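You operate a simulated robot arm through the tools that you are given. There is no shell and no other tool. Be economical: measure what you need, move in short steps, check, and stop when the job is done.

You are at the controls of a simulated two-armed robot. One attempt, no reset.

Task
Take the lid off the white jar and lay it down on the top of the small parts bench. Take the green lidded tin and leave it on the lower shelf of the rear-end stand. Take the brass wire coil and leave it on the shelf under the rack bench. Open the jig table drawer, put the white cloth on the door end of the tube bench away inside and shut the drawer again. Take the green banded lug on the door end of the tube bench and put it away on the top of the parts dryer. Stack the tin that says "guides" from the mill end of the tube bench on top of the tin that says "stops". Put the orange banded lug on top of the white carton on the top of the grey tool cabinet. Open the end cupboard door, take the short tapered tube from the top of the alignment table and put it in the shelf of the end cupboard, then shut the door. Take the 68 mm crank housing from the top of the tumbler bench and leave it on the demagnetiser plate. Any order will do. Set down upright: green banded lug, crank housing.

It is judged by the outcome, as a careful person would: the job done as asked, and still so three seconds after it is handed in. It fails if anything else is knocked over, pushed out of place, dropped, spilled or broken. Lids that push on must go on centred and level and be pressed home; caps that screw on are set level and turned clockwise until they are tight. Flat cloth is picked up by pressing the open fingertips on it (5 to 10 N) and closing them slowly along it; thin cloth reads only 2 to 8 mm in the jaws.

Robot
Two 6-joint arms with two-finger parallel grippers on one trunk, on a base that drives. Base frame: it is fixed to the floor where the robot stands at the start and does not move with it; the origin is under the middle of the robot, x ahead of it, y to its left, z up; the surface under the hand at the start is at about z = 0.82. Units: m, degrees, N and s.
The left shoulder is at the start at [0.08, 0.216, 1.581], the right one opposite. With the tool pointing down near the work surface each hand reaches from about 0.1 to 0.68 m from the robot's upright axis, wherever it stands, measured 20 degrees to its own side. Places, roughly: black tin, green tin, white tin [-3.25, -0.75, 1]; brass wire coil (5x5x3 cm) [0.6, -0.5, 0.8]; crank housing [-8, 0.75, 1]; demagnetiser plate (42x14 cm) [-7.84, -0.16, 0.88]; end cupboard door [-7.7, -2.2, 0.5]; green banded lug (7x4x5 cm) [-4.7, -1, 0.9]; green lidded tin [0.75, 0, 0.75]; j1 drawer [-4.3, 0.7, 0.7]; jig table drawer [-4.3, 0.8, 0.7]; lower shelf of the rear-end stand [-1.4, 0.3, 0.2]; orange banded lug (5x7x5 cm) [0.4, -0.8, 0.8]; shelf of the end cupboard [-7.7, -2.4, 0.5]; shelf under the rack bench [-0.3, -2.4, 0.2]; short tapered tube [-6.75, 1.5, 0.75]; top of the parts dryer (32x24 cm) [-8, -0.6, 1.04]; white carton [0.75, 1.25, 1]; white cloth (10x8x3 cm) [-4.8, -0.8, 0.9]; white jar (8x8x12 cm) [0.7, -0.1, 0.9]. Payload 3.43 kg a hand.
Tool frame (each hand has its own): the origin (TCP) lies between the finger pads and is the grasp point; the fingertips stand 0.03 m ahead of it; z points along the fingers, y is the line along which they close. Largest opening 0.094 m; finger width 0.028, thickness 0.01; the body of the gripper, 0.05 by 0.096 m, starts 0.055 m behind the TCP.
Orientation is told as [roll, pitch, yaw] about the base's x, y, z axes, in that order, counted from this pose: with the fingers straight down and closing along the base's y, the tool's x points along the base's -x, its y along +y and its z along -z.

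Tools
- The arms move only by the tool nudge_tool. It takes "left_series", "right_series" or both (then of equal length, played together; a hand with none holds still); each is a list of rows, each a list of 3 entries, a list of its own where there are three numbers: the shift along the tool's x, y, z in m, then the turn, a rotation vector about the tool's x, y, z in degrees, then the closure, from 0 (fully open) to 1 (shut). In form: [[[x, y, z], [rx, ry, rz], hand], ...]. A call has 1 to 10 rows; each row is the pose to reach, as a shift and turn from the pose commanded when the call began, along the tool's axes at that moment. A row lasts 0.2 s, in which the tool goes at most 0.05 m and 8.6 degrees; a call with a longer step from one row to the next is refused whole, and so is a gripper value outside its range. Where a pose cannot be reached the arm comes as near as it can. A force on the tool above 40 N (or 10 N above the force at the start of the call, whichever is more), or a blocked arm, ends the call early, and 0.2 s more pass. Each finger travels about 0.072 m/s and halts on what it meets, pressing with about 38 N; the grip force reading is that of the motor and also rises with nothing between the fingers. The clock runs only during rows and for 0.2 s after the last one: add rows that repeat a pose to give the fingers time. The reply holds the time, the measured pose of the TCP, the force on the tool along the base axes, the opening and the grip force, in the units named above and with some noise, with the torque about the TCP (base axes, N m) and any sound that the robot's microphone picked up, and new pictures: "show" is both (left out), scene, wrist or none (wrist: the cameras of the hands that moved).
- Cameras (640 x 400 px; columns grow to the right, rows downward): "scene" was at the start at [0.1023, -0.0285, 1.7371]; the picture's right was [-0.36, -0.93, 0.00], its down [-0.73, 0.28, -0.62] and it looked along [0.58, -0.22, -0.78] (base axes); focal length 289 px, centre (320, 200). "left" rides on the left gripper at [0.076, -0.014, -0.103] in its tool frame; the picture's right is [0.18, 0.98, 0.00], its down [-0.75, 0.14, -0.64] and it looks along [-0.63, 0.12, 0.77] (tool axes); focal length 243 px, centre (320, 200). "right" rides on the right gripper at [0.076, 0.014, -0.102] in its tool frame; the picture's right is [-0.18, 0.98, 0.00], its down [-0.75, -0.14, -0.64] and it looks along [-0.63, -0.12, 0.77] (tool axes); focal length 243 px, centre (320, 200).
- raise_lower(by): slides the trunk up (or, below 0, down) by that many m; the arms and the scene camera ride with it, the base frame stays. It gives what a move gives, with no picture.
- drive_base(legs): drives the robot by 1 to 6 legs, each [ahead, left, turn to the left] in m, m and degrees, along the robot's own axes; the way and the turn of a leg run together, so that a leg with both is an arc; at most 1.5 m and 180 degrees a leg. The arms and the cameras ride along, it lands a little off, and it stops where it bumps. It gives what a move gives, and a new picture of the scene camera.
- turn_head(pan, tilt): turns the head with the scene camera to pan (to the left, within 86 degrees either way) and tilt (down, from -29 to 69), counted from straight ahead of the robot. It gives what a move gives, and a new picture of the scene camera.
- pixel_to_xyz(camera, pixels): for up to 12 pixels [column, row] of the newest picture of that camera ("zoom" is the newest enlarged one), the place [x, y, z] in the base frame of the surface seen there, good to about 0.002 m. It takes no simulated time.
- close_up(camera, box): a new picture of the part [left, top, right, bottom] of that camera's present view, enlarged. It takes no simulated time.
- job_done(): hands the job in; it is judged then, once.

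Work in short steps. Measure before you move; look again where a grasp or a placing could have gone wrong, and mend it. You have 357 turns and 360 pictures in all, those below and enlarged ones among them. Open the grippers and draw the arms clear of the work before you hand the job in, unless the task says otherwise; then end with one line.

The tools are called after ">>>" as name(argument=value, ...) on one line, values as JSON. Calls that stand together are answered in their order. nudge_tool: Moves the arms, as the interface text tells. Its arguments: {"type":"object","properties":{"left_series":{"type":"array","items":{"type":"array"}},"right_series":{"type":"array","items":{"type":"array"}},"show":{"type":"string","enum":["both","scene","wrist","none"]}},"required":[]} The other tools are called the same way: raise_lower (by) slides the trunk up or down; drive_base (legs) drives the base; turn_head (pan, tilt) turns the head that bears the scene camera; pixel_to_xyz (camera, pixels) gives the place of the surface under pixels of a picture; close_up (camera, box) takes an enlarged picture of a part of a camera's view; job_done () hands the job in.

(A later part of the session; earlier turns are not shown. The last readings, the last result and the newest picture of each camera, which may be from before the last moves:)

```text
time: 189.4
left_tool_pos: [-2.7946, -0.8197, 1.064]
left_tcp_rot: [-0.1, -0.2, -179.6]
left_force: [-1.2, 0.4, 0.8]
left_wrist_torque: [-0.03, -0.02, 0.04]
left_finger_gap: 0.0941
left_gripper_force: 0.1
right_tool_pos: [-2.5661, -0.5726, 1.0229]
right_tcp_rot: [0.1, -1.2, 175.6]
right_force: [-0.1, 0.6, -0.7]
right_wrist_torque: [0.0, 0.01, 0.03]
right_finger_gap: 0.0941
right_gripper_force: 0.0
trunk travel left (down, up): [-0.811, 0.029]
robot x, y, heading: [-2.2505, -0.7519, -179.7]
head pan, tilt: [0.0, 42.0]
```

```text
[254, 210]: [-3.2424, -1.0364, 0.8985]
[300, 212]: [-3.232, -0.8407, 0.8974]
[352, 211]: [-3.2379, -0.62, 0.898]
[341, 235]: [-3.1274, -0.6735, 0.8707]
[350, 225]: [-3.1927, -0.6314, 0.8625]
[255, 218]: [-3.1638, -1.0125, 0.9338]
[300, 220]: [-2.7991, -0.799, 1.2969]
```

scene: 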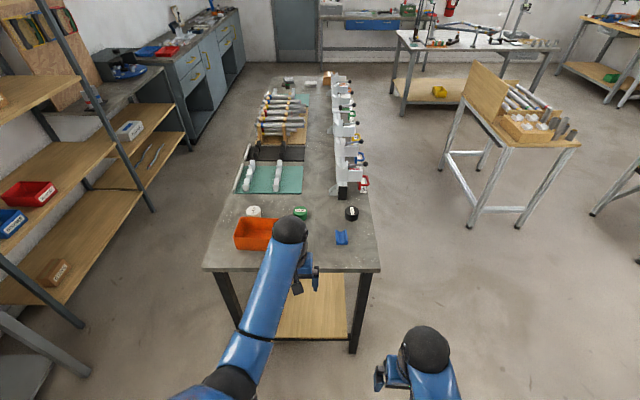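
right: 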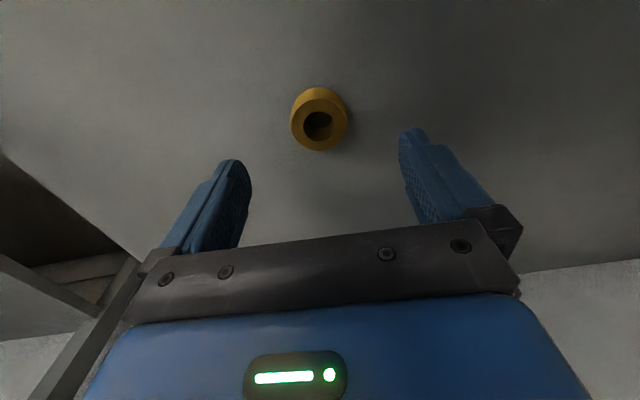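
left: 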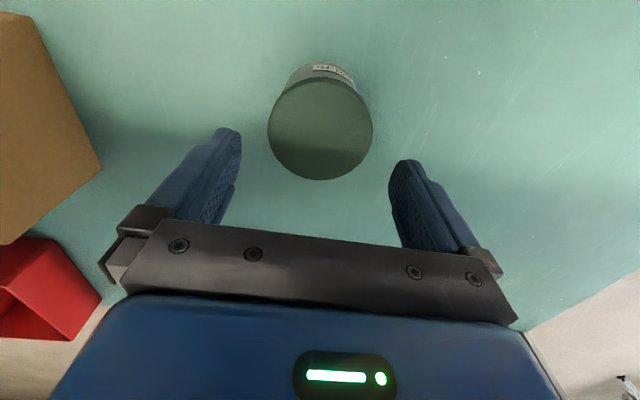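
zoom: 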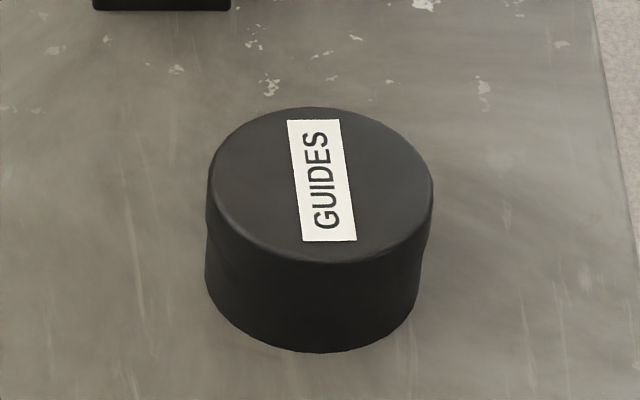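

"guides" is the black tin (-3.238,-0.62), "stops" the white one (-3.242,-1.036). Driving closer.

>>> drive_base(legs=[[0.36, 0, 0]])

>>> nudge_tool(right_series=[[[-0.045, 0, -0.01], [0, 0, 0], 0], [[-0.09, 0, -0.02], [0, 0, 0], 0], [[-0.135, 0.0, -0.02], [0, 0, 0], 0], [[-0.18, 0, -0.02], [0, 0, 0], 0], [[-0.225, 0, -0.02], [0, 0, 0], 0], [[-0.25, 0, -0.02], [0, 0, 0], 0]], show="wrist")

```text
time: 191.8
left_tool_pos: [-3.153, -0.8251, 1.0641]
left_tcp_rot: [0.0, -0.4, -179.4]
left_force: [0.6, 0.0, 0.8]
left_wrist_torque: [-0.02, -0.01, -0.02]
left_finger_gap: 0.0944
left_gripper_force: 0.0
right_tool_pos: [-2.9265, -0.5766, 1.0237]
right_tcp_rot: [0.0, -1.3, 175.9]
right_force: [-0.5, -0.1, -0.6]
right_wrist_torque: [0.0, 0.03, -0.01]
right_finger_gap: 0.0939
right_gripper_force: 0.0
trunk travel left (down, up): [-0.811, 0.029]
robot x, y, heading: [-2.6098, -0.7568, -179.6]
head pan, tilt: [0.0, 42.0]
```

scene: 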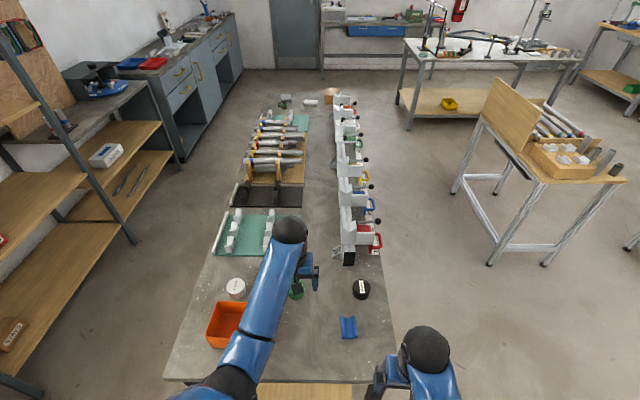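

```text
time: 193.2
left_tool_pos: [-3.1563, -0.8249, 1.0616]
left_tcp_rot: [0.0, -0.3, -179.5]
left_force: [-0.1, 0.0, -0.4]
left_wrist_torque: [0.0, 0.01, -0.03]
left_finger_gap: 0.0939
left_gripper_force: 0.1
right_tool_pos: [-3.1796, -0.5595, 1.0479]
right_tcp_rot: [0.0, -0.9, 175.9]
right_force: [-0.3, -0.5, 0.3]
right_wrist_torque: [0.01, 0.01, 0.01]
right_finger_gap: 0.0939
right_gripper_force: 0.0
right hand out of reach, approached as far as the arm can: row 1, 2, 3, 4
trunk travel left (down, up): [-0.811, 0.029]
robot x, y, heading: [-2.6138, -0.7513, -179.6]
head pan, tilt: [0.0, 42.0]
```

right: 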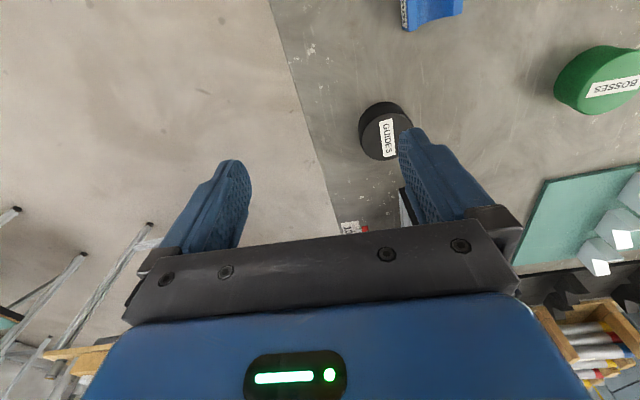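

Moving above the black tin and measuring.

>>> nudge_tool(right_series=[[[-0.028, 0.032, 0.02], [0, 0, 2], 0], [[-0.056, 0.0645, 0.04], [0, 0, -4], 0]], show="wrist")

>>> pixel_to_xyz(camera="right", pixels=[[320, 100], [290, 100], [350, 100], [320, 70], [320, 130]])

```text
time: 193.8
left_tool_pos: [-3.1584, -0.8272, 1.062]
left_tcp_rot: [-0.1, -0.2, -179.5]
left_force: [-0.1, -0.8, 0.0]
left_wrist_torque: [0.01, -0.03, -0.04]
left_finger_gap: 0.0941
left_gripper_force: 0.0
right_tool_pos: [-3.2413, -0.6213, 1.007]
right_tcp_rot: [-0.2, -0.9, 179.9]
right_force: [-0.7, 0.4, -0.1]
right_wrist_torque: [0.01, -0.02, 0.0]
right_finger_gap: 0.094
right_gripper_force: 0.1
trunk travel left (down, up): [-0.811, 0.029]
robot x, y, heading: [-2.6135, -0.7542, -179.6]
head pan, tilt: [0.0, 42.0]
```

right: 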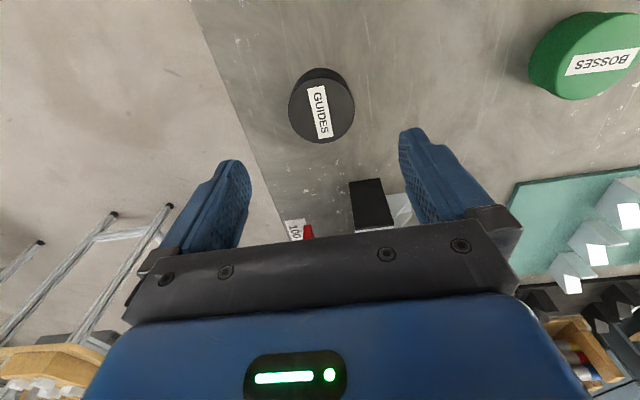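

```text
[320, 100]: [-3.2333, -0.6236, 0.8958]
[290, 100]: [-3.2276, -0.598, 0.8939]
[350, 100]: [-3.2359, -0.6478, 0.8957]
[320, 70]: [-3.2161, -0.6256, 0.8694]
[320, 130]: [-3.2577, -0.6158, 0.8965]
```

Descending and gripping the black tin.

>>> nudge_tool(right_series=[[[0.005, 0.0015, 0.04], [0, 0, 0], 0], [[0.005, 0.0015, 0.08], [0, 0, 0], 0], [[0.005, 0.0015, 0.112], [0, 0, 0], 0], [[0.005, 0.0015, 0.113], [0, 0, 0], 1], [[0.005, 0.0015, 0.113], [0, 0, 0], 1], [[0.005, 0.0015, 0.113], [0, 0, 0], 1], [[0.005, 0.0015, 0.09], [0, 0, 0], 1], [[0.005, 0.0015, 0.05], [0, 0, 0], 1], [[0.005, 0.0015, 0.01], [0, 0, 0], 1]], show="wrist")

```text
time: 195.8
left_tool_pos: [-3.1554, -0.8256, 1.0624]
left_tcp_rot: [-0.1, -0.4, -179.5]
left_force: [0.4, -0.3, -0.4]
left_wrist_torque: [0.01, 0.01, 0.0]
left_finger_gap: 0.0943
left_gripper_force: 0.0
right_tool_pos: [-3.2341, -0.6224, 0.9975]
right_tcp_rot: [-0.1, -0.9, 179.8]
right_force: [0.8, 0.1, -2.5]
right_wrist_torque: [0.02, 0.0, 0.03]
right_finger_gap: 0.0604
right_gripper_force: 38.0
trunk travel left (down, up): [-0.811, 0.029]
robot x, y, heading: [-2.6132, -0.7539, -179.4]
head pan, tilt: [0.0, 42.0]
```

right: 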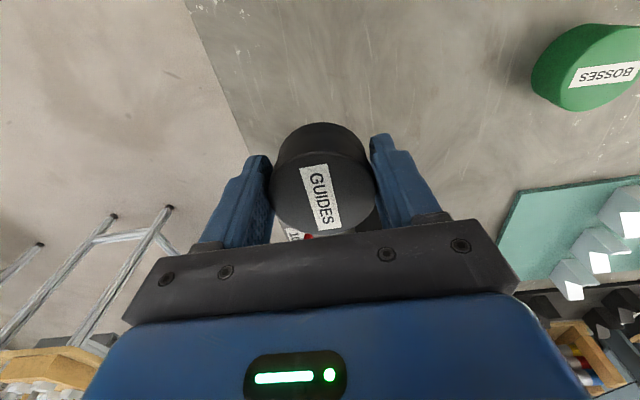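

Held. Driving left 0.41 m so the right hand comes over the "stops" tin.

>>> drive_base(legs=[[0, 0.41, 0]])

>>> close_up(camera="scene", box=[280, 220, 440, 320])

```text
time: 198.3
left_tool_pos: [-3.1503, -1.2323, 1.0621]
left_tcp_rot: [0.2, -0.3, -179.0]
left_force: [0.0, 0.1, -0.1]
left_wrist_torque: [-0.04, 0.01, 0.0]
left_finger_gap: 0.0942
left_gripper_force: 0.1
right_tool_pos: [-3.2306, -1.0309, 0.9983]
right_tcp_rot: [0.0, -1.0, -179.7]
right_force: [-0.4, -0.4, -1.6]
right_wrist_torque: [0.01, -0.02, 0.01]
right_finger_gap: 0.0602
right_gripper_force: 37.6
trunk travel left (down, up): [-0.811, 0.029]
robot x, y, heading: [-2.6052, -1.1576, -178.8]
head pan, tilt: [0.0, 42.0]
```

scene: 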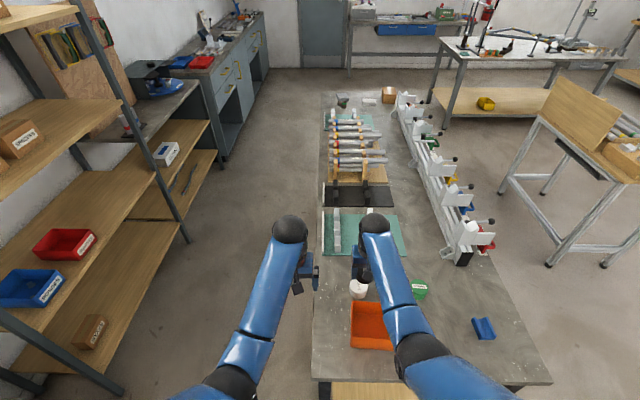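

```text
4.00 times, centred on (360, 270) of scene
```

zoom: 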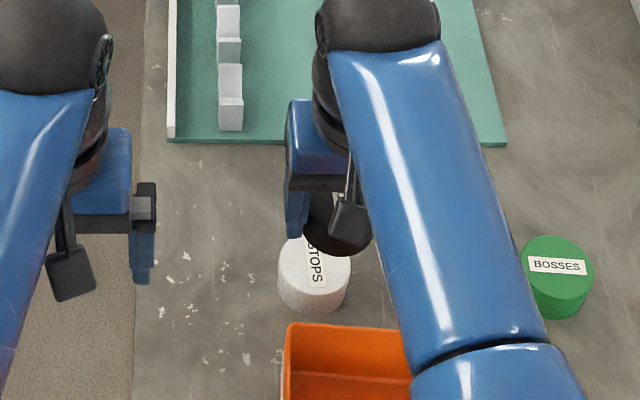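

Measuring the visible rim of the white tin.

>>> pixel_to_xyz(camera="zoom", pixels=[[282, 258], [348, 266], [312, 287], [300, 283], [330, 286], [290, 242], [315, 265]])

```text
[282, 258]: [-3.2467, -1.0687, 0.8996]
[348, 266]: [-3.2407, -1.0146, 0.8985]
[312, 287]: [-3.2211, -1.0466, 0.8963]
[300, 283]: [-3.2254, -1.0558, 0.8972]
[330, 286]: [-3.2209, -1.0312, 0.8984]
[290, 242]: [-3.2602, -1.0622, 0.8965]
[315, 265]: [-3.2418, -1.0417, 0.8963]
```

White tin centre ≈(-3.248,-1.0405). Aligning and lowering toward contact.

>>> nudge_tool(right_series=[[[-0.0174, 0.0096, 0.0], [0, 0, 0], 1], [[-0.0174, 0.0096, 0.03], [0, 0, 0], 1], [[-0.0174, 0.0096, 0.055], [0, 0, 0], 1], [[-0.0174, 0.0096, 0.06], [0, 0, 0], 1]], show="both")

>>> close_up(camera="right", box=[220, 80, 440, 220])

>>> close_up(camera="scene", box=[320, 250, 420, 312])

```text
time: 199.3
left_tool_pos: [-3.1506, -1.2365, 1.0626]
left_tcp_rot: [-0.1, -0.3, -179.1]
left_force: [-0.1, 0.2, -0.5]
left_wrist_torque: [0.0, 0.01, -0.01]
left_finger_gap: 0.0939
left_gripper_force: 0.0
right_tool_pos: [-3.2479, -1.044, 0.9393]
right_tcp_rot: [0.0, -1.1, -179.6]
right_force: [0.6, -0.3, -1.4]
right_wrist_torque: [0.0, 0.01, 0.02]
right_finger_gap: 0.0602
right_gripper_force: 38.4
trunk travel left (down, up): [-0.811, 0.029]
robot x, y, heading: [-2.6069, -1.158, -179.0]
head pan, tilt: [0.0, 42.0]
```

scene: 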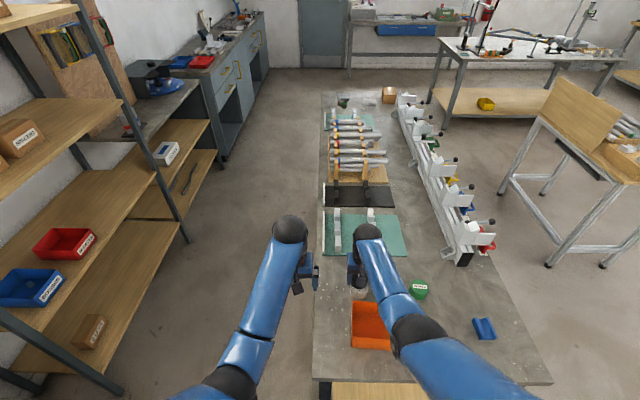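
right: 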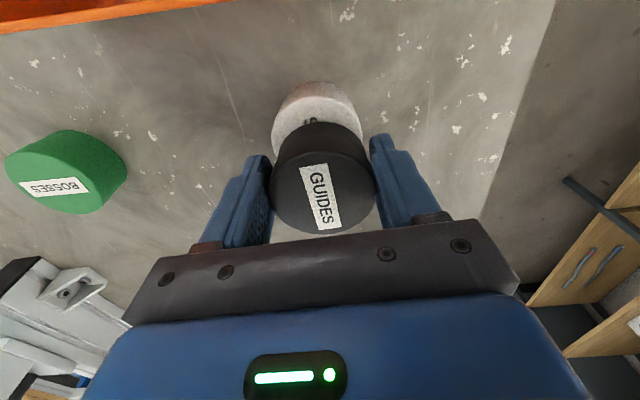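

```text
2.86 times, centred on (330, 150) of right
```

zoom: 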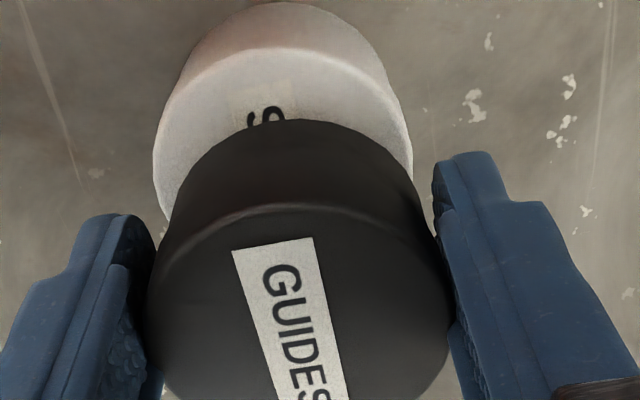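

```text
6.40 times, centred on (370, 281) of scene
```

zoom: 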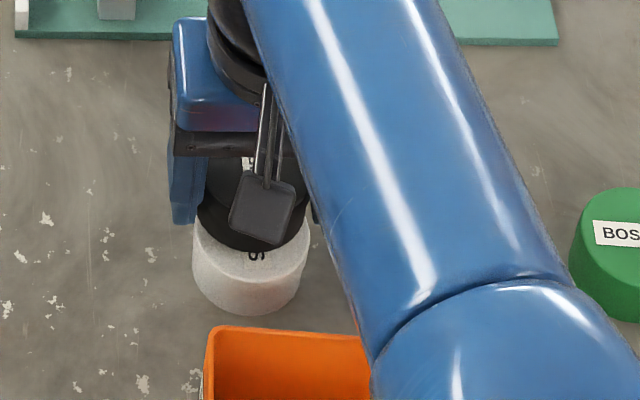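

Measuring both tins' edges in this zoom for alignment.

>>> close_up(camera="right", box=[220, 80, 440, 220])

>>> pixel_to_xyz(camera="zoom", pixels=[[285, 55], [160, 165], [408, 165], [200, 90], [375, 90], [300, 124], [300, 205], [165, 270], [435, 270], [300, 260]])

```text
2.86 times, centred on (330, 150) of right
```

zoom: 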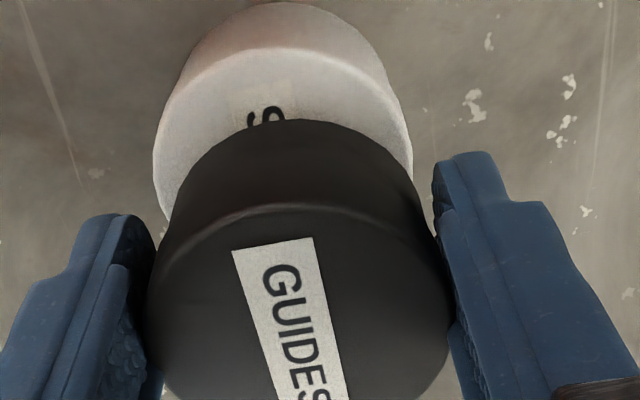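

```text
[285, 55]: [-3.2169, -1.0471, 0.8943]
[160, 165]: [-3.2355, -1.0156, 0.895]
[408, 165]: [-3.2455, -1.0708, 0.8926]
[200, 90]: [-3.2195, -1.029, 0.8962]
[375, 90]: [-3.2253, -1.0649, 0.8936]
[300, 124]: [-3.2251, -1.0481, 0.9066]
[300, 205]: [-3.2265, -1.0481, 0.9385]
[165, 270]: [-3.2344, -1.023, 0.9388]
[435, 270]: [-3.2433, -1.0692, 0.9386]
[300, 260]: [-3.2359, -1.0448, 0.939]
```

The black tin is ~8 mm too far and 3 mm off sideways; correcting, then lowering to contact.

>>> nudge_tool(right_series=[[[0.008, -0.003, 0], [0, 0, 0], 1], [[0.008, -0.003, 0], [0, 0, 0], 1]], show="none")

>>> close_up(camera="right", box=[220, 80, 440, 220])

>>> pixel_to_xyz(camera="zoom", pixels=[[285, 70], [175, 165], [405, 165], [200, 110], [375, 100], [300, 135], [300, 124], [300, 205], [165, 270], [435, 270]])

```text
time: 199.9
left_tool_pos: [-3.1485, -1.2356, 1.0624]
left_tcp_rot: [0.1, -0.4, -178.9]
left_force: [-0.2, 0.0, 0.0]
left_wrist_torque: [0.0, -0.02, 0.02]
left_finger_gap: 0.0939
left_gripper_force: 0.1
right_tool_pos: [-3.2409, -1.0398, 0.9375]
right_tcp_rot: [0.0, -1.0, -179.7]
right_force: [0.6, -0.1, -1.2]
right_wrist_torque: [-0.01, -0.04, 0.0]
right_finger_gap: 0.0602
right_gripper_force: 37.7
trunk travel left (down, up): [-0.811, 0.029]
robot x, y, heading: [-2.6045, -1.1612, -178.9]
head pan, tilt: [0.0, 42.0]
```

```text
2.86 times, centred on (330, 150) of right
```

zoom: 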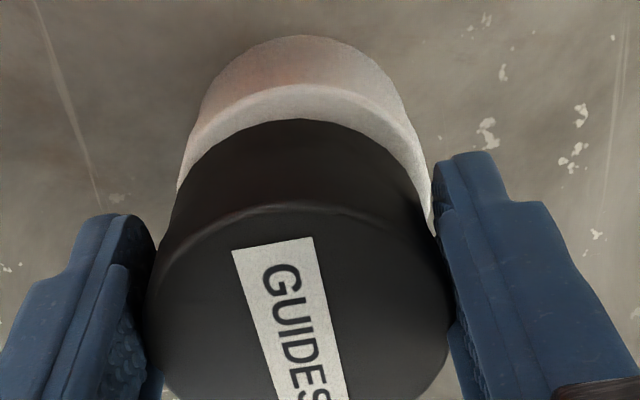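

```text
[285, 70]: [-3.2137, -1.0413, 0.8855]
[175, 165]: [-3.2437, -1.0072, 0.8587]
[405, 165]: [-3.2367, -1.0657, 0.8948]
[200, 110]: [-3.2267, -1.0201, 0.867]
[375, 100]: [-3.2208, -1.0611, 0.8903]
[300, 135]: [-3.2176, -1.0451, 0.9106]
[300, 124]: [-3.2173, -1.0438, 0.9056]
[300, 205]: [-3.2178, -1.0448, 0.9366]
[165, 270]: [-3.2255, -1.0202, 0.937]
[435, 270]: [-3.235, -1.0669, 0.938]
```

Now aligned to about 1–2 mm. Lowering to contact.

>>> nudge_tool(right_series=[[[0.001, 0, 0.002], [0, 0, 0], 1], [[0.001, 0, 0.004], [0, 0, 0], 1], [[0.001, 0, 0.006], [0, 0, 0], 1], [[0.001, 0, 0.0075], [0, 0, 0], 1]], show="none")

```text
time: 200.9
left_tool_pos: [-3.1498, -1.2372, 1.0624]
left_tcp_rot: [-0.1, -0.3, -179.0]
left_force: [-0.8, -0.2, 0.4]
left_wrist_torque: [0.0, 0.0, -0.01]
left_finger_gap: 0.094
left_gripper_force: 0.1
right_tool_pos: [-3.2405, -1.0399, 0.9308]
right_tcp_rot: [0.0, -1.1, -179.8]
right_force: [-0.6, 0.0, -0.4]
right_wrist_torque: [0.01, -0.01, -0.02]
right_finger_gap: 0.0598
right_gripper_force: 38.4
trunk travel left (down, up): [-0.811, 0.029]
robot x, y, heading: [-2.6068, -1.1629, -179.1]
head pan, tilt: [0.0, 42.0]
```

Force is relieving (about −0.4 N) – nearly seated. A further 1.5 mm, then release.

>>> nudge_tool(right_series=[[[0, 0, 0.001], [0, 0, 0], 1], [[0, 0, 0.002], [0, 0, 0], 1]], show="none")

>>> nudge_tool(right_series=[[[0, 0, 0.0], [0, 0, 0], 0.5], [[0, 0, 0.0], [0, 0, 0], 0.2], [[0, 0, 0.0], [0, 0, 0], 0], [[0, 0, 0.0], [0, 0, 0], 0], [[0, 0, -0.03], [0, 0, 0], 0], [[0, 0, -0.07], [0, 0, 0], 0]], show="wrist")

```text
time: 201.5
left_tool_pos: [-3.149, -1.2366, 1.0639]
left_tcp_rot: [0.0, -0.4, -179.0]
left_force: [0.2, 0.5, -0.3]
left_wrist_torque: [-0.03, -0.03, -0.01]
left_finger_gap: 0.094
left_gripper_force: 0.0
right_tool_pos: [-3.2398, -1.0404, 0.9309]
right_tcp_rot: [-0.1, -1.4, -179.7]
right_force: [-2.4, 0.8, 12.1]
right_wrist_torque: [0.08, -0.15, 0.02]
right_finger_gap: 0.0599
right_gripper_force: 38.2
trunk travel left (down, up): [-0.811, 0.029]
robot x, y, heading: [-2.6075, -1.163, -179.2]
head pan, tilt: [0.0, 42.0]
```

```text
time: 202.9
left_tool_pos: [-3.149, -1.2364, 1.0626]
left_tcp_rot: [0.0, -0.4, -179.0]
left_force: [-0.5, 0.3, 0.2]
left_wrist_torque: [-0.02, 0.01, 0.02]
left_finger_gap: 0.094
left_gripper_force: 0.0
right_tool_pos: [-3.2365, -1.0384, 0.9979]
right_tcp_rot: [-0.1, -1.0, -179.8]
right_force: [-0.2, 0.6, -0.2]
right_wrist_torque: [-0.01, -0.01, -0.02]
right_finger_gap: 0.0938
right_gripper_force: 0.1
trunk travel left (down, up): [-0.811, 0.029]
robot x, y, heading: [-2.6046, -1.1613, -179.1]
head pan, tilt: [0.0, 42.0]
```

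right: 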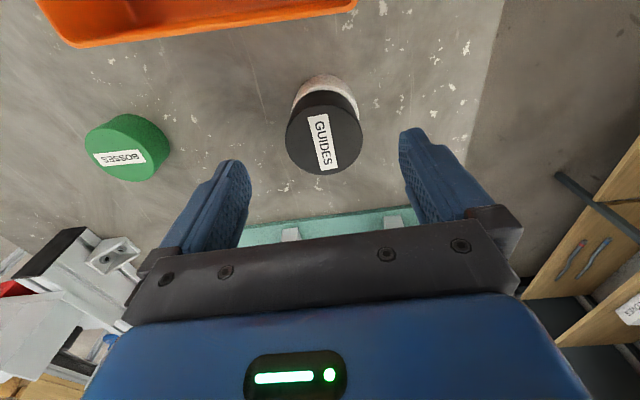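

"guides" is stacked on "stops". Now back off and go along the corridor to the jig table to look at its drawer.

>>> nudge_tool(right_series=[[[0, 0, -0.04], [0, 0, 0], 0], [[0.04, 0, -0.05], [0, 0, 0], 0], [[0.08, 0, -0.05], [0, 0, 0], 0]], show="none")

>>> drive_base(legs=[[-0.4, 0, -1], [0, -1.1, 0], [1.4, 0, 0]])

>>> turn_head(pan=-45, tilt=30)

```text
time: 203.7
left_tool_pos: [-3.1474, -1.2359, 1.0627]
left_tcp_rot: [0.1, -0.3, -179.0]
left_force: [-0.2, -0.5, 0.3]
left_wrist_torque: [0.0, 0.0, 0.0]
left_finger_gap: 0.094
left_gripper_force: 0.0
right_tool_pos: [-3.1553, -1.0386, 1.048]
right_tcp_rot: [0.0, -1.2, -179.8]
right_force: [0.8, -0.4, 1.1]
right_wrist_torque: [0.04, 0.03, 0.01]
right_finger_gap: 0.0941
right_gripper_force: 0.1
trunk travel left (down, up): [-0.811, 0.029]
robot x, y, heading: [-2.6048, -1.1615, -179.1]
head pan, tilt: [0.0, 42.0]
```

```text
time: 210.6
left_tool_pos: [-2.7514, -0.2256, 1.0646]
left_tcp_rot: [0.2, -0.5, 178.0]
left_force: [0.0, -0.1, 0.7]
left_wrist_torque: [-0.01, 0.01, 0.01]
left_finger_gap: 0.094
left_gripper_force: 0.1
right_tool_pos: [-2.7491, -0.0286, 1.0487]
right_tcp_rot: [-0.1, -1.4, 177.3]
right_force: [0.5, 0.2, -0.7]
right_wrist_torque: [-0.02, 0.02, -0.01]
right_finger_gap: 0.0942
right_gripper_force: 0.0
trunk travel left (down, up): [-0.811, 0.029]
robot x, y, heading: [-2.2124, -0.1809, 178.1]
head pan, tilt: [0.0, 42.0]
stopped in leg 2: the robot was blocked; the commanded pose is now the measured one
```

scene: 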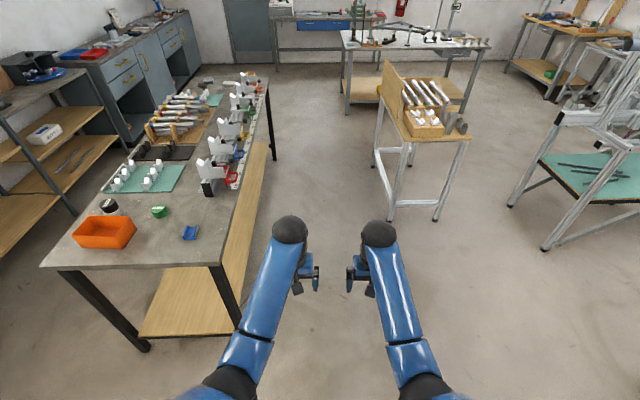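

```text
time: 211.7
left_tool_pos: [-2.7554, -0.2269, 1.0617]
left_tcp_rot: [-0.2, -0.3, 178.0]
left_force: [-1.1, -0.1, 0.5]
left_wrist_torque: [-0.03, 0.03, -0.02]
left_finger_gap: 0.0939
left_gripper_force: 0.0
right_tool_pos: [-2.7534, -0.0301, 1.0462]
right_tcp_rot: [-0.1, -1.2, 177.3]
right_force: [-0.5, 0.1, -0.2]
right_wrist_torque: [0.02, -0.02, -0.01]
right_finger_gap: 0.0939
right_gripper_force: 0.0
trunk travel left (down, up): [-0.811, 0.029]
robot x, y, heading: [-2.2093, -0.1815, 177.8]
head pan, tilt: [-45.0, 30.0]
```

scene: 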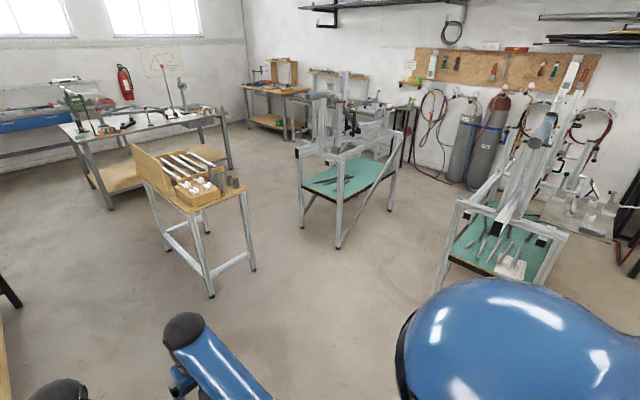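

Measuring the small table and the neighbouring jigs to identify the jig table.

>>> pixel_to_xyz(camera="scene", pixels=[[200, 208], [248, 190], [145, 182], [200, 228], [345, 185], [305, 190], [395, 170], [270, 90], [210, 290], [250, 268], [115, 170], [190, 165]])

>>> close_up(camera="scene", box=[110, 120, 300, 240])

```text
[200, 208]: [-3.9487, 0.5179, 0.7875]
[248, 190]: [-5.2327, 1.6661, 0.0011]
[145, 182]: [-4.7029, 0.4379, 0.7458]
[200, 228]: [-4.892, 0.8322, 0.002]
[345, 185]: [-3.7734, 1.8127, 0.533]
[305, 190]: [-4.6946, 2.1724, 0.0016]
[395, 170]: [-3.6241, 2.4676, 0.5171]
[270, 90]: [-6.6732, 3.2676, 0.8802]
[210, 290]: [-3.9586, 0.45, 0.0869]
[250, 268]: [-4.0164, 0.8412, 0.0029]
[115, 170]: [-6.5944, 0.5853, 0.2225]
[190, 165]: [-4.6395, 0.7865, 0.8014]
```

```text
3.33 times, centred on (205, 180) of scene
```

zoom: 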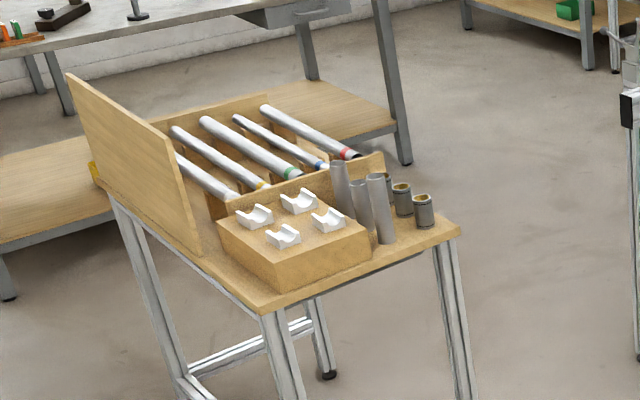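

The small table with tubes is at x -3.95…-4.7, y 0.45…0.86. Its drawer front isn't visible from here; I drive through the corridor to view it from the other side.

>>> drive_base(legs=[[0.5, -0.15, 2], [1.3, 0, 0], [1.3, 0, 0], [0, 0, -100]])

>>> turn_head(pan=-40, tilt=30)

```text
time: 231.1
left_tool_pos: [-5.2834, 0.4873, 1.0637]
left_tcp_rot: [0.0, -0.3, 83.2]
left_force: [-0.5, -1.1, 0.4]
left_wrist_torque: [-0.02, -0.04, -0.02]
left_finger_gap: 0.0941
left_gripper_force: 0.1
right_tool_pos: [-5.0861, 0.4694, 1.0468]
right_tcp_rot: [-0.1, -1.2, 82.4]
right_force: [-0.4, 0.0, 0.5]
right_wrist_torque: [0.02, -0.02, -0.01]
right_finger_gap: 0.0943
right_gripper_force: 0.1
trunk travel left (down, up): [-0.811, 0.029]
robot x, y, heading: [-5.2825, -0.0581, 83.2]
head pan, tilt: [-45.0, 30.0]
```

scene: 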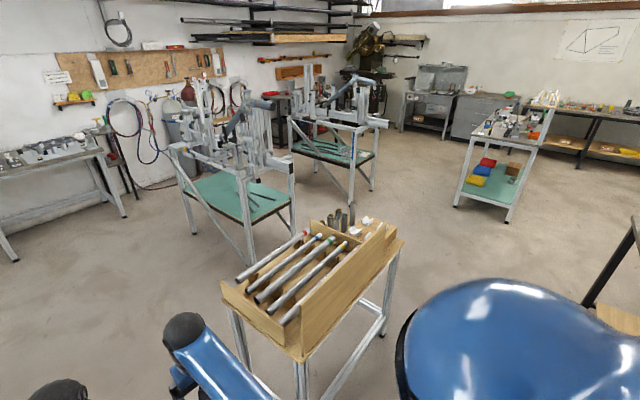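

```text
time: 231.7
left_tool_pos: [-5.2836, 0.4883, 1.0636]
left_tcp_rot: [-0.1, -0.2, 83.1]
left_force: [-0.5, -0.1, 0.5]
left_wrist_torque: [0.01, -0.03, 0.01]
left_finger_gap: 0.0939
left_gripper_force: 0.1
right_tool_pos: [-5.0858, 0.4696, 1.0468]
right_tcp_rot: [-0.1, -1.1, 82.4]
right_force: [-1.0, -0.1, 0.2]
right_wrist_torque: [0.03, 0.03, 0.02]
right_finger_gap: 0.0941
right_gripper_force: 0.0
trunk travel left (down, up): [-0.811, 0.029]
robot x, y, heading: [-5.2854, -0.0598, 83.0]
head pan, tilt: [-40.0, 30.0]
```

scene: 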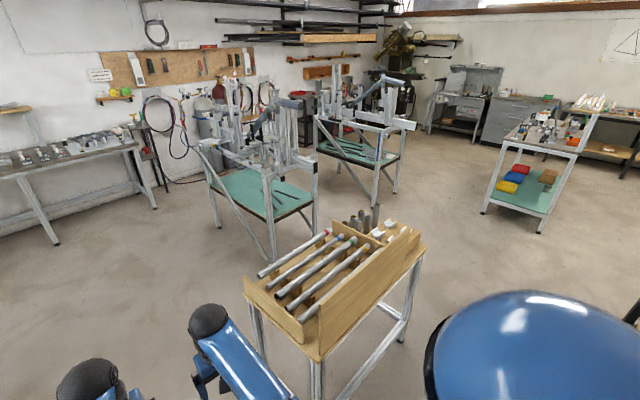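

Moving ahead to see the table's other long side.

>>> turn_head(pan=0, tilt=30)

>>> drive_base(legs=[[0.6, 0, 0], [0.4, 0, 0]])

>>> turn_head(pan=-86, tilt=35)

```text
time: 232.8
left_tool_pos: [-5.284, 0.4879, 1.0629]
left_tcp_rot: [0.1, -0.4, 83.1]
left_force: [0.0, 0.1, 0.7]
left_wrist_torque: [-0.06, -0.01, -0.02]
left_finger_gap: 0.094
left_gripper_force: 0.1
right_tool_pos: [-5.0863, 0.4691, 1.0473]
right_tcp_rot: [-0.1, -1.0, 82.5]
right_force: [1.1, 0.8, 0.1]
right_wrist_torque: [0.02, -0.02, 0.0]
right_finger_gap: 0.094
right_gripper_force: 0.0
trunk travel left (down, up): [-0.811, 0.029]
robot x, y, heading: [-5.2839, -0.0601, 83.1]
head pan, tilt: [0.0, 30.0]
```

scene: 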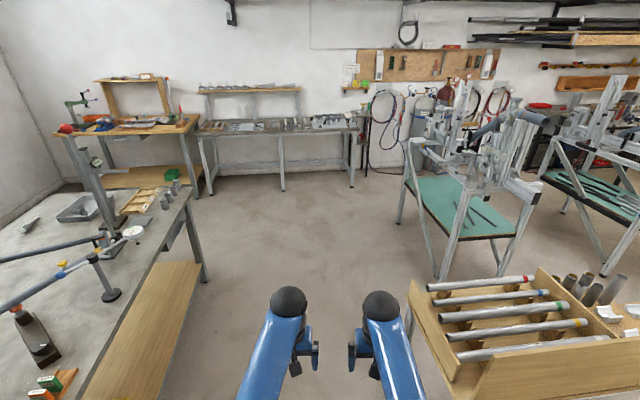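

```text
time: 238.3
left_tool_pos: [-5.1574, 1.4751, 1.0649]
left_tcp_rot: [0.1, -0.3, 82.8]
left_force: [0.3, -1.0, 0.2]
left_wrist_torque: [-0.01, 0.01, 0.03]
left_finger_gap: 0.094
left_gripper_force: 0.1
right_tool_pos: [-4.9602, 1.4542, 1.0473]
right_tcp_rot: [-0.2, -1.2, 82.2]
right_force: [0.2, 0.7, 0.1]
right_wrist_torque: [0.04, 0.04, 0.01]
right_finger_gap: 0.0943
right_gripper_force: 0.1
trunk travel left (down, up): [-0.811, 0.029]
robot x, y, heading: [-5.1579, 0.9294, 83.0]
head pan, tilt: [0.0, 30.0]
```

scene: 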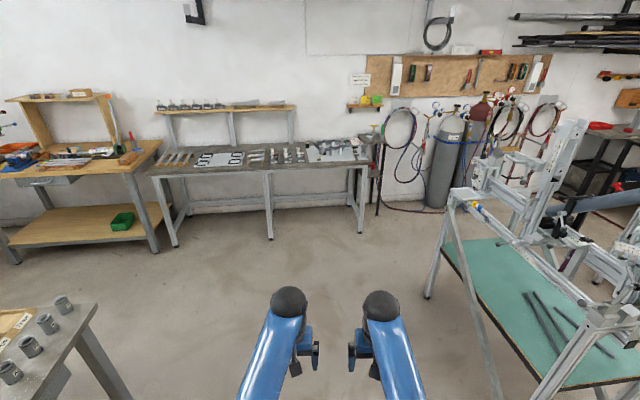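

```text
time: 239.9
left_tool_pos: [-5.1574, 1.4784, 1.0632]
left_tcp_rot: [0.0, -0.3, 82.8]
left_force: [0.4, 0.3, -0.7]
left_wrist_torque: [-0.01, 0.01, 0.0]
left_finger_gap: 0.0939
left_gripper_force: 0.0
right_tool_pos: [-4.96, 1.4568, 1.0469]
right_tcp_rot: [-0.1, -1.1, 82.1]
right_force: [0.2, -1.0, -0.3]
right_wrist_torque: [0.01, 0.0, 0.0]
right_finger_gap: 0.0941
right_gripper_force: 0.1
trunk travel left (down, up): [-0.811, 0.029]
robot x, y, heading: [-5.1616, 0.9288, 82.9]
head pan, tilt: [-85.9, 35.0]
```

scene: 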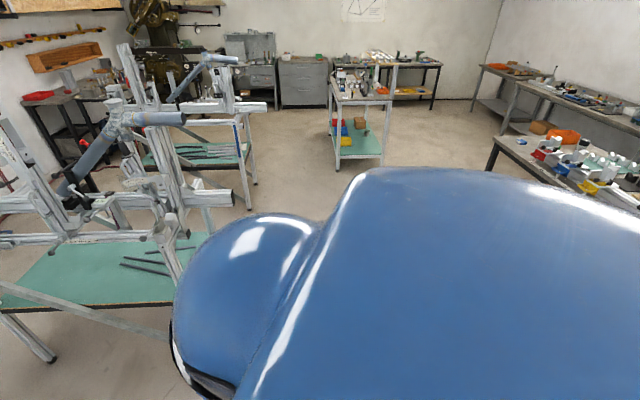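

The shoulder blocks the view; shifting left a bit and turning right to look.

>>> drive_base(legs=[[0.1, 0.25, 0], [0, 0, -85]])

>>> turn_head(pan=-15, tilt=38)

```text
time: 245.4
left_tool_pos: [-4.8531, 1.1145, 1.0629]
left_tcp_rot: [0.1, -0.3, -0.9]
left_force: [0.3, 0.0, 0.4]
left_wrist_torque: [0.0, 0.03, 0.0]
left_finger_gap: 0.094
left_gripper_force: 0.1
right_tool_pos: [-4.8504, 0.9162, 1.0466]
right_tcp_rot: [-0.1, -1.1, -1.6]
right_force: [-0.4, 0.5, -0.2]
right_wrist_torque: [-0.03, -0.02, -0.02]
right_finger_gap: 0.094
right_gripper_force: 0.2
trunk travel left (down, up): [-0.811, 0.029]
robot x, y, heading: [-5.3941, 1.0583, -0.9]
head pan, tilt: [-85.9, 35.0]
```

scene: 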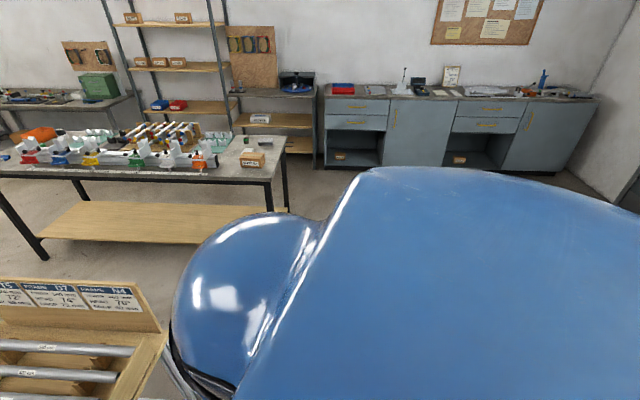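

```text
time: 246.8
left_tool_pos: [-4.8523, 1.1144, 1.0635]
left_tcp_rot: [0.0, -0.3, -0.9]
left_force: [-0.1, -0.8, -0.5]
left_wrist_torque: [-0.01, 0.01, -0.01]
left_finger_gap: 0.0939
left_gripper_force: 0.0
right_tool_pos: [-4.8507, 0.9171, 1.0459]
right_tcp_rot: [0.0, -1.2, -1.6]
right_force: [-0.8, 0.2, -0.1]
right_wrist_torque: [0.03, -0.02, -0.01]
right_finger_gap: 0.094
right_gripper_force: 0.1
trunk travel left (down, up): [-0.811, 0.029]
robot x, y, heading: [-5.3981, 1.0582, -0.9]
head pan, tilt: [-15.0, 38.0]
```

scene: 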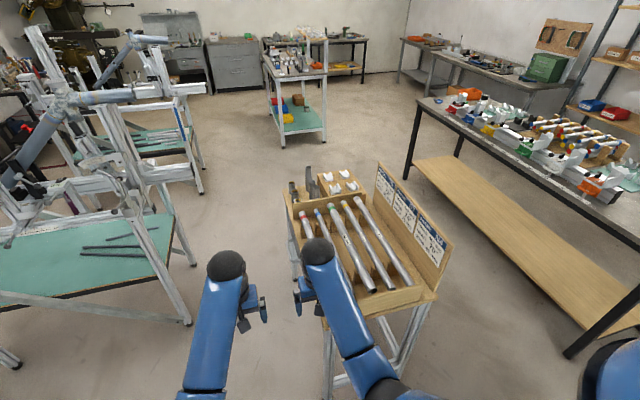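

Zooming at the table's near-left (+y) side.

>>> close_up(camera="scene", box=[260, 150, 460, 300])

>>> pixel_to_xyz(camera="scene", pixels=[[284, 200], [294, 235], [388, 300], [438, 292], [150, 250], [185, 318], [95, 210], [175, 225]])

```text
2.67 times, centred on (360, 225) of scene
```

zoom: 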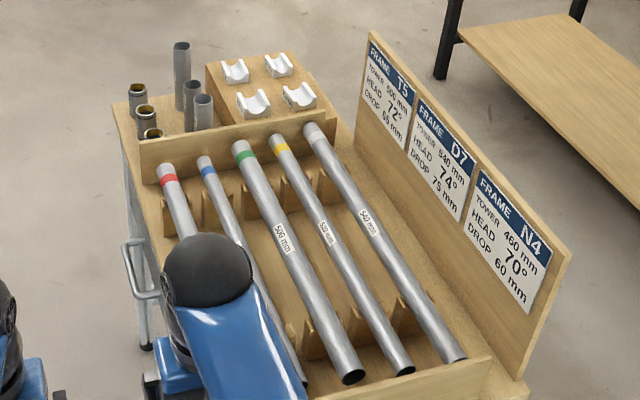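

```text
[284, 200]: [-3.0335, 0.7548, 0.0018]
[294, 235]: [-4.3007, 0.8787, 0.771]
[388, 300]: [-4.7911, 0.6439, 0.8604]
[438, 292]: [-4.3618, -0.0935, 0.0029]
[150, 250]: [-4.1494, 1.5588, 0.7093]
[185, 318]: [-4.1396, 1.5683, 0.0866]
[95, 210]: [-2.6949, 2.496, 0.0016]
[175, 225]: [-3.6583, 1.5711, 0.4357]
```

A U-handle sits on the +y side near (-4.3,0.9,0.7). I'll approach from the -x side at y≈1.28, heading +x, and measure the handle.

>>> drive_base(legs=[[0.0, 0.25, 0.9], [0.5, 0, 0]])

>>> turn_head(pan=-45, tilt=50)

```text
time: 251.2
left_tool_pos: [-4.3574, 1.3688, 1.0641]
left_tcp_rot: [0.1, -0.4, -0.2]
left_force: [0.5, 1.1, 0.2]
left_wrist_torque: [-0.02, -0.02, -0.02]
left_finger_gap: 0.094
left_gripper_force: 0.0
right_tool_pos: [-4.3537, 1.1706, 1.0474]
right_tcp_rot: [-0.2, -1.2, -0.9]
right_force: [0.0, -0.8, 0.3]
right_wrist_torque: [0.02, 0.0, -0.03]
right_finger_gap: 0.094
right_gripper_force: 0.1
trunk travel left (down, up): [-0.811, 0.029]
robot x, y, heading: [-4.8994, 1.3023, -0.0]
head pan, tilt: [-15.0, 38.0]
```

scene: 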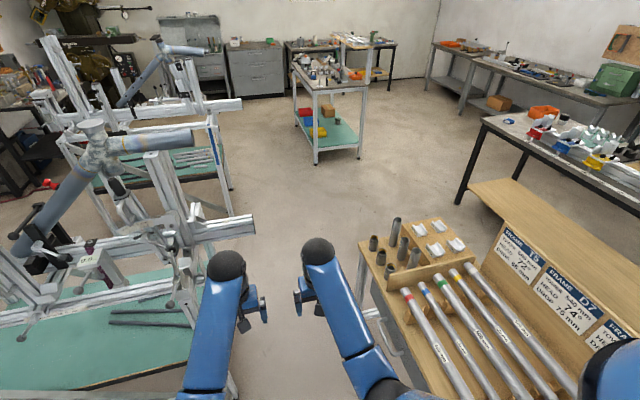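

```text
time: 252.1
left_tool_pos: [-4.3562, 1.3688, 1.0626]
left_tcp_rot: [0.0, -0.2, -0.1]
left_force: [0.0, 0.0, -0.1]
left_wrist_torque: [0.01, -0.01, 0.01]
left_finger_gap: 0.0939
left_gripper_force: 0.1
right_tool_pos: [-4.3523, 1.1702, 1.0457]
right_tcp_rot: [-0.1, -1.2, -0.9]
right_force: [0.1, 0.4, -0.1]
right_wrist_torque: [-0.03, 0.02, 0.04]
right_finger_gap: 0.094
right_gripper_force: 0.1
trunk travel left (down, up): [-0.811, 0.029]
robot x, y, heading: [-4.9018, 1.3044, -0.3]
head pan, tilt: [-45.0, 50.0]
```

scene: 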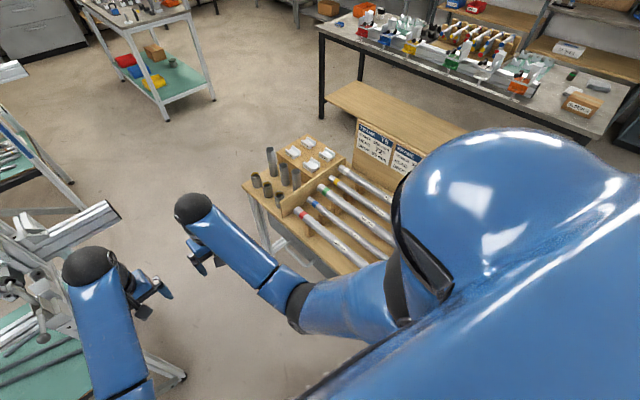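

Zooming on the handle.

>>> close_up(camera="scene", box=[230, 180, 390, 280])

>>> nudge_tool(left_series=[[[0.04, 0, 0], [0, 0, 0], 0], [[0.08, 0, 0.02], [0, 0, 0], 0], [[0.12, 0, 0.04], [0, 0, 0], 0], [[0.16, 0, 0.05], [0, 0, 0], 0]], right_series=[[[-0.0, -0.02, 0], [0, 0, 0], 0], [[0, -0.04, 0.0], [0, 0, 0], 0], [[0, -0.06, 0.0], [0, 0, 0], 0], [[0, -0.08, 0.0], [0, 0, 0], 0]], show="wrist")

```text
4.00 times, centred on (310, 230) of scene
```

zoom: 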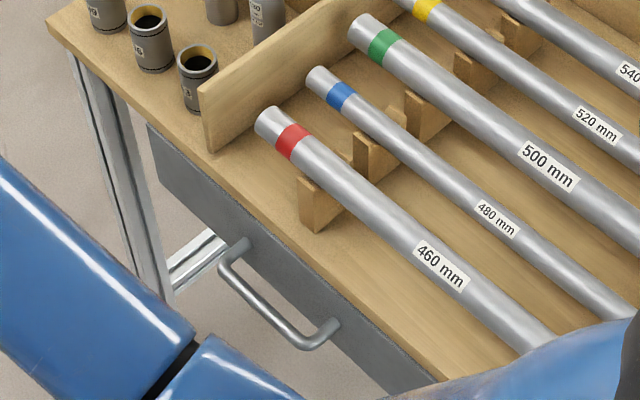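

```text
time: 253.1
left_tool_pos: [-4.5167, 1.3704, 1.0116]
left_tcp_rot: [0.0, -0.4, -0.1]
left_force: [-0.2, 0.9, 0.7]
left_wrist_torque: [-0.03, -0.01, 0.0]
left_finger_gap: 0.0943
left_gripper_force: 0.0
left hand out of reach, approached as far as the arm can: row 1, 2
right_tool_pos: [-4.354, 1.0912, 1.048]
right_tcp_rot: [-0.1, -1.2, -0.8]
right_force: [-0.4, 0.7, -0.4]
right_wrist_torque: [0.02, 0.0, -0.02]
right_finger_gap: 0.0939
right_gripper_force: 0.0
trunk travel left (down, up): [-0.811, 0.029]
robot x, y, heading: [-4.9015, 1.3056, -0.2]
head pan, tilt: [-45.0, 50.0]
```

right: 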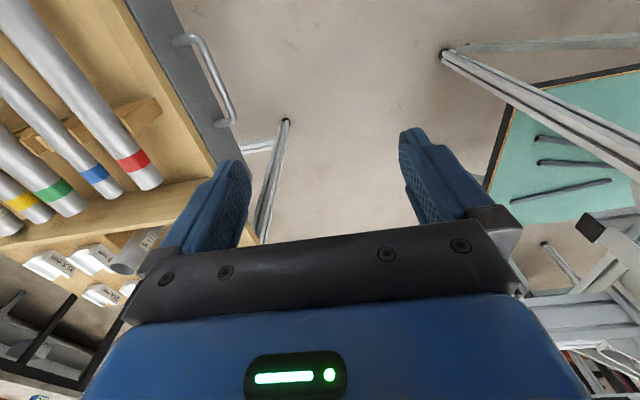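
left: 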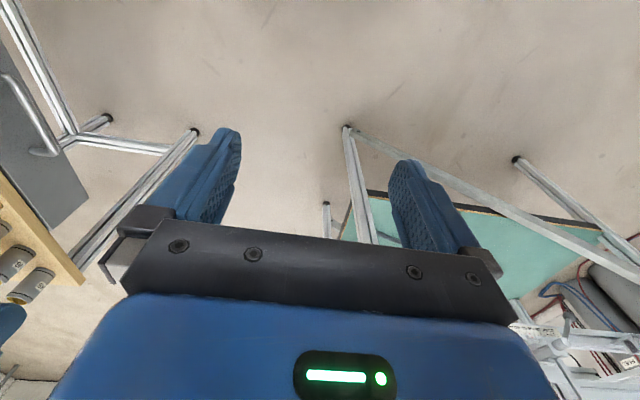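

Measuring the handle from both pictures.

>>> pixel_to_xyz(camera="zoom", pixels=[[224, 262], [265, 315], [305, 343], [330, 330], [240, 245], [290, 280], [165, 140], [330, 250]])

>>> pixel_to_xyz(camera="right", pixels=[[193, 39], [212, 70], [228, 105], [178, 40], [218, 122], [190, 80], [150, 10], [221, 88]])

```text
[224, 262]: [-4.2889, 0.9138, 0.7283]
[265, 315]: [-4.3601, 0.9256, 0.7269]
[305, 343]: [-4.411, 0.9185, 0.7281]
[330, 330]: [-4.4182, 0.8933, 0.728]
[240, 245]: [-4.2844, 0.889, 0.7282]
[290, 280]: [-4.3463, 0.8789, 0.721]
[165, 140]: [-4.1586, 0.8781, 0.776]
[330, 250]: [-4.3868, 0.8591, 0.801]
```

```text
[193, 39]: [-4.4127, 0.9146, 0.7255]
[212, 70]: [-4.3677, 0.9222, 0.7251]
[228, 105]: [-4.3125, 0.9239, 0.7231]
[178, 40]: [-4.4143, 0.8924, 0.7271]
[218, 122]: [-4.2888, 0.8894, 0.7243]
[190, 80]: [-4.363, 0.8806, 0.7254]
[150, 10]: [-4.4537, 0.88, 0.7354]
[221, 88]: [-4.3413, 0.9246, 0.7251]
```

Handle bar: y=0.921, z=0.727, x −4.415…−4.288. Lowering the trunk 0.28 and approaching the bar from above.

>>> raise_lower(by=-0.26)

>>> nudge_tool(right_series=[[[0, -0.04, -0.02], [0, 0, 0], 0.2], [[0, -0.08, -0.03], [0, 0, 0], 0.53], [[0, -0.12, -0.03], [0, 0, 0], 0.53], [[0, -0.15, -0.03], [0, 0, 0], 0.53], [[0, -0.17, -0.03], [0, 0, -0.8], 0.53]], show="wrist")

```text
time: 255.8
left_tool_pos: [-4.516, 1.3697, 0.7507]
left_tcp_rot: [0.0, -0.4, -0.1]
left_force: [0.3, 0.1, 0.1]
left_wrist_torque: [-0.01, 0.01, -0.02]
left_finger_gap: 0.0941
left_gripper_force: 0.1
right_tool_pos: [-4.3529, 1.0913, 0.7853]
right_tcp_rot: [0.0, -1.1, -0.8]
right_force: [0.2, 0.1, -0.2]
right_wrist_torque: [-0.02, 0.02, -0.01]
right_finger_gap: 0.0939
right_gripper_force: 0.1
trunk travel left (down, up): [-0.551, 0.289]
robot x, y, heading: [-4.9019, 1.3047, -0.2]
head pan, tilt: [-45.0, 50.0]
```

```text
time: 257.0
left_tool_pos: [-4.5163, 1.3701, 0.7514]
left_tcp_rot: [0.0, -0.2, -0.1]
left_force: [-0.4, 0.0, 0.5]
left_wrist_torque: [0.02, -0.01, 0.02]
left_finger_gap: 0.0942
left_gripper_force: 0.1
right_tool_pos: [-4.3537, 0.9169, 0.8113]
right_tcp_rot: [-0.1, -1.2, 0.0]
right_force: [-0.3, 0.9, -0.2]
right_wrist_torque: [0.01, 0.01, -0.01]
right_finger_gap: 0.0442
right_gripper_force: 0.0
right hand out of reach, approached as far as the arm can: row 1, 2, 3, 4, 5
trunk travel left (down, up): [-0.551, 0.289]
robot x, y, heading: [-4.8998, 1.3033, -0.3]
head pan, tilt: [-45.0, 50.0]
```

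right: 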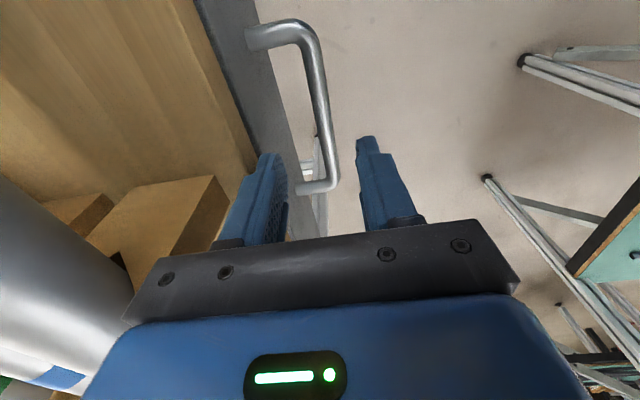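

Descending over the bar, then closing.

>>> nudge_tool(right_series=[[[0, 0.004, 0.02], [0, 0, 0], 0.53], [[0, 0.004, 0.045], [0, 0, 0], 0.53], [[0, 0.004, 0.069], [0, 0, 0], 0.53], [[0, 0.004, 0.069], [0, 0, 0], 1], [[0, 0.004, 0.069], [0, 0, 0], 1], [[0, 0.004, 0.069], [0, 0, 0], 1]], show="wrist")

```text
time: 258.4
left_tool_pos: [-4.5155, 1.3699, 0.7518]
left_tcp_rot: [0.1, -0.2, -0.1]
left_force: [0.2, 0.4, -0.4]
left_wrist_torque: [-0.03, 0.0, 0.02]
left_finger_gap: 0.0942
left_gripper_force: 0.0
right_tool_pos: [-4.3512, 0.9224, 0.746]
right_tcp_rot: [-0.2, -1.3, -0.1]
right_force: [3.0, -1.6, 11.8]
right_wrist_torque: [-0.17, -0.05, -1.15]
right_finger_gap: 0.0135
right_gripper_force: 44.9
trunk travel left (down, up): [-0.551, 0.289]
robot x, y, heading: [-4.8993, 1.3046, -0.1]
head pan, tilt: [-45.0, 50.0]
```

right: 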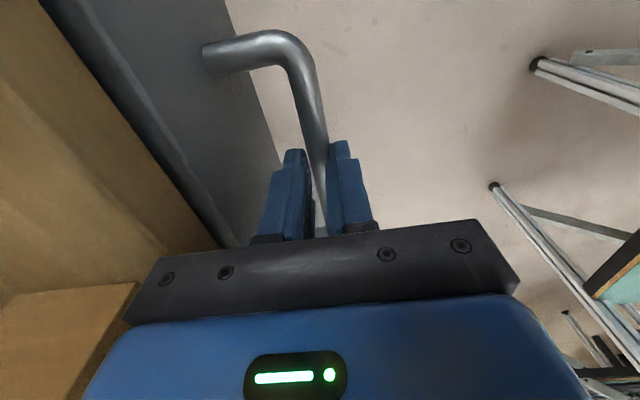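

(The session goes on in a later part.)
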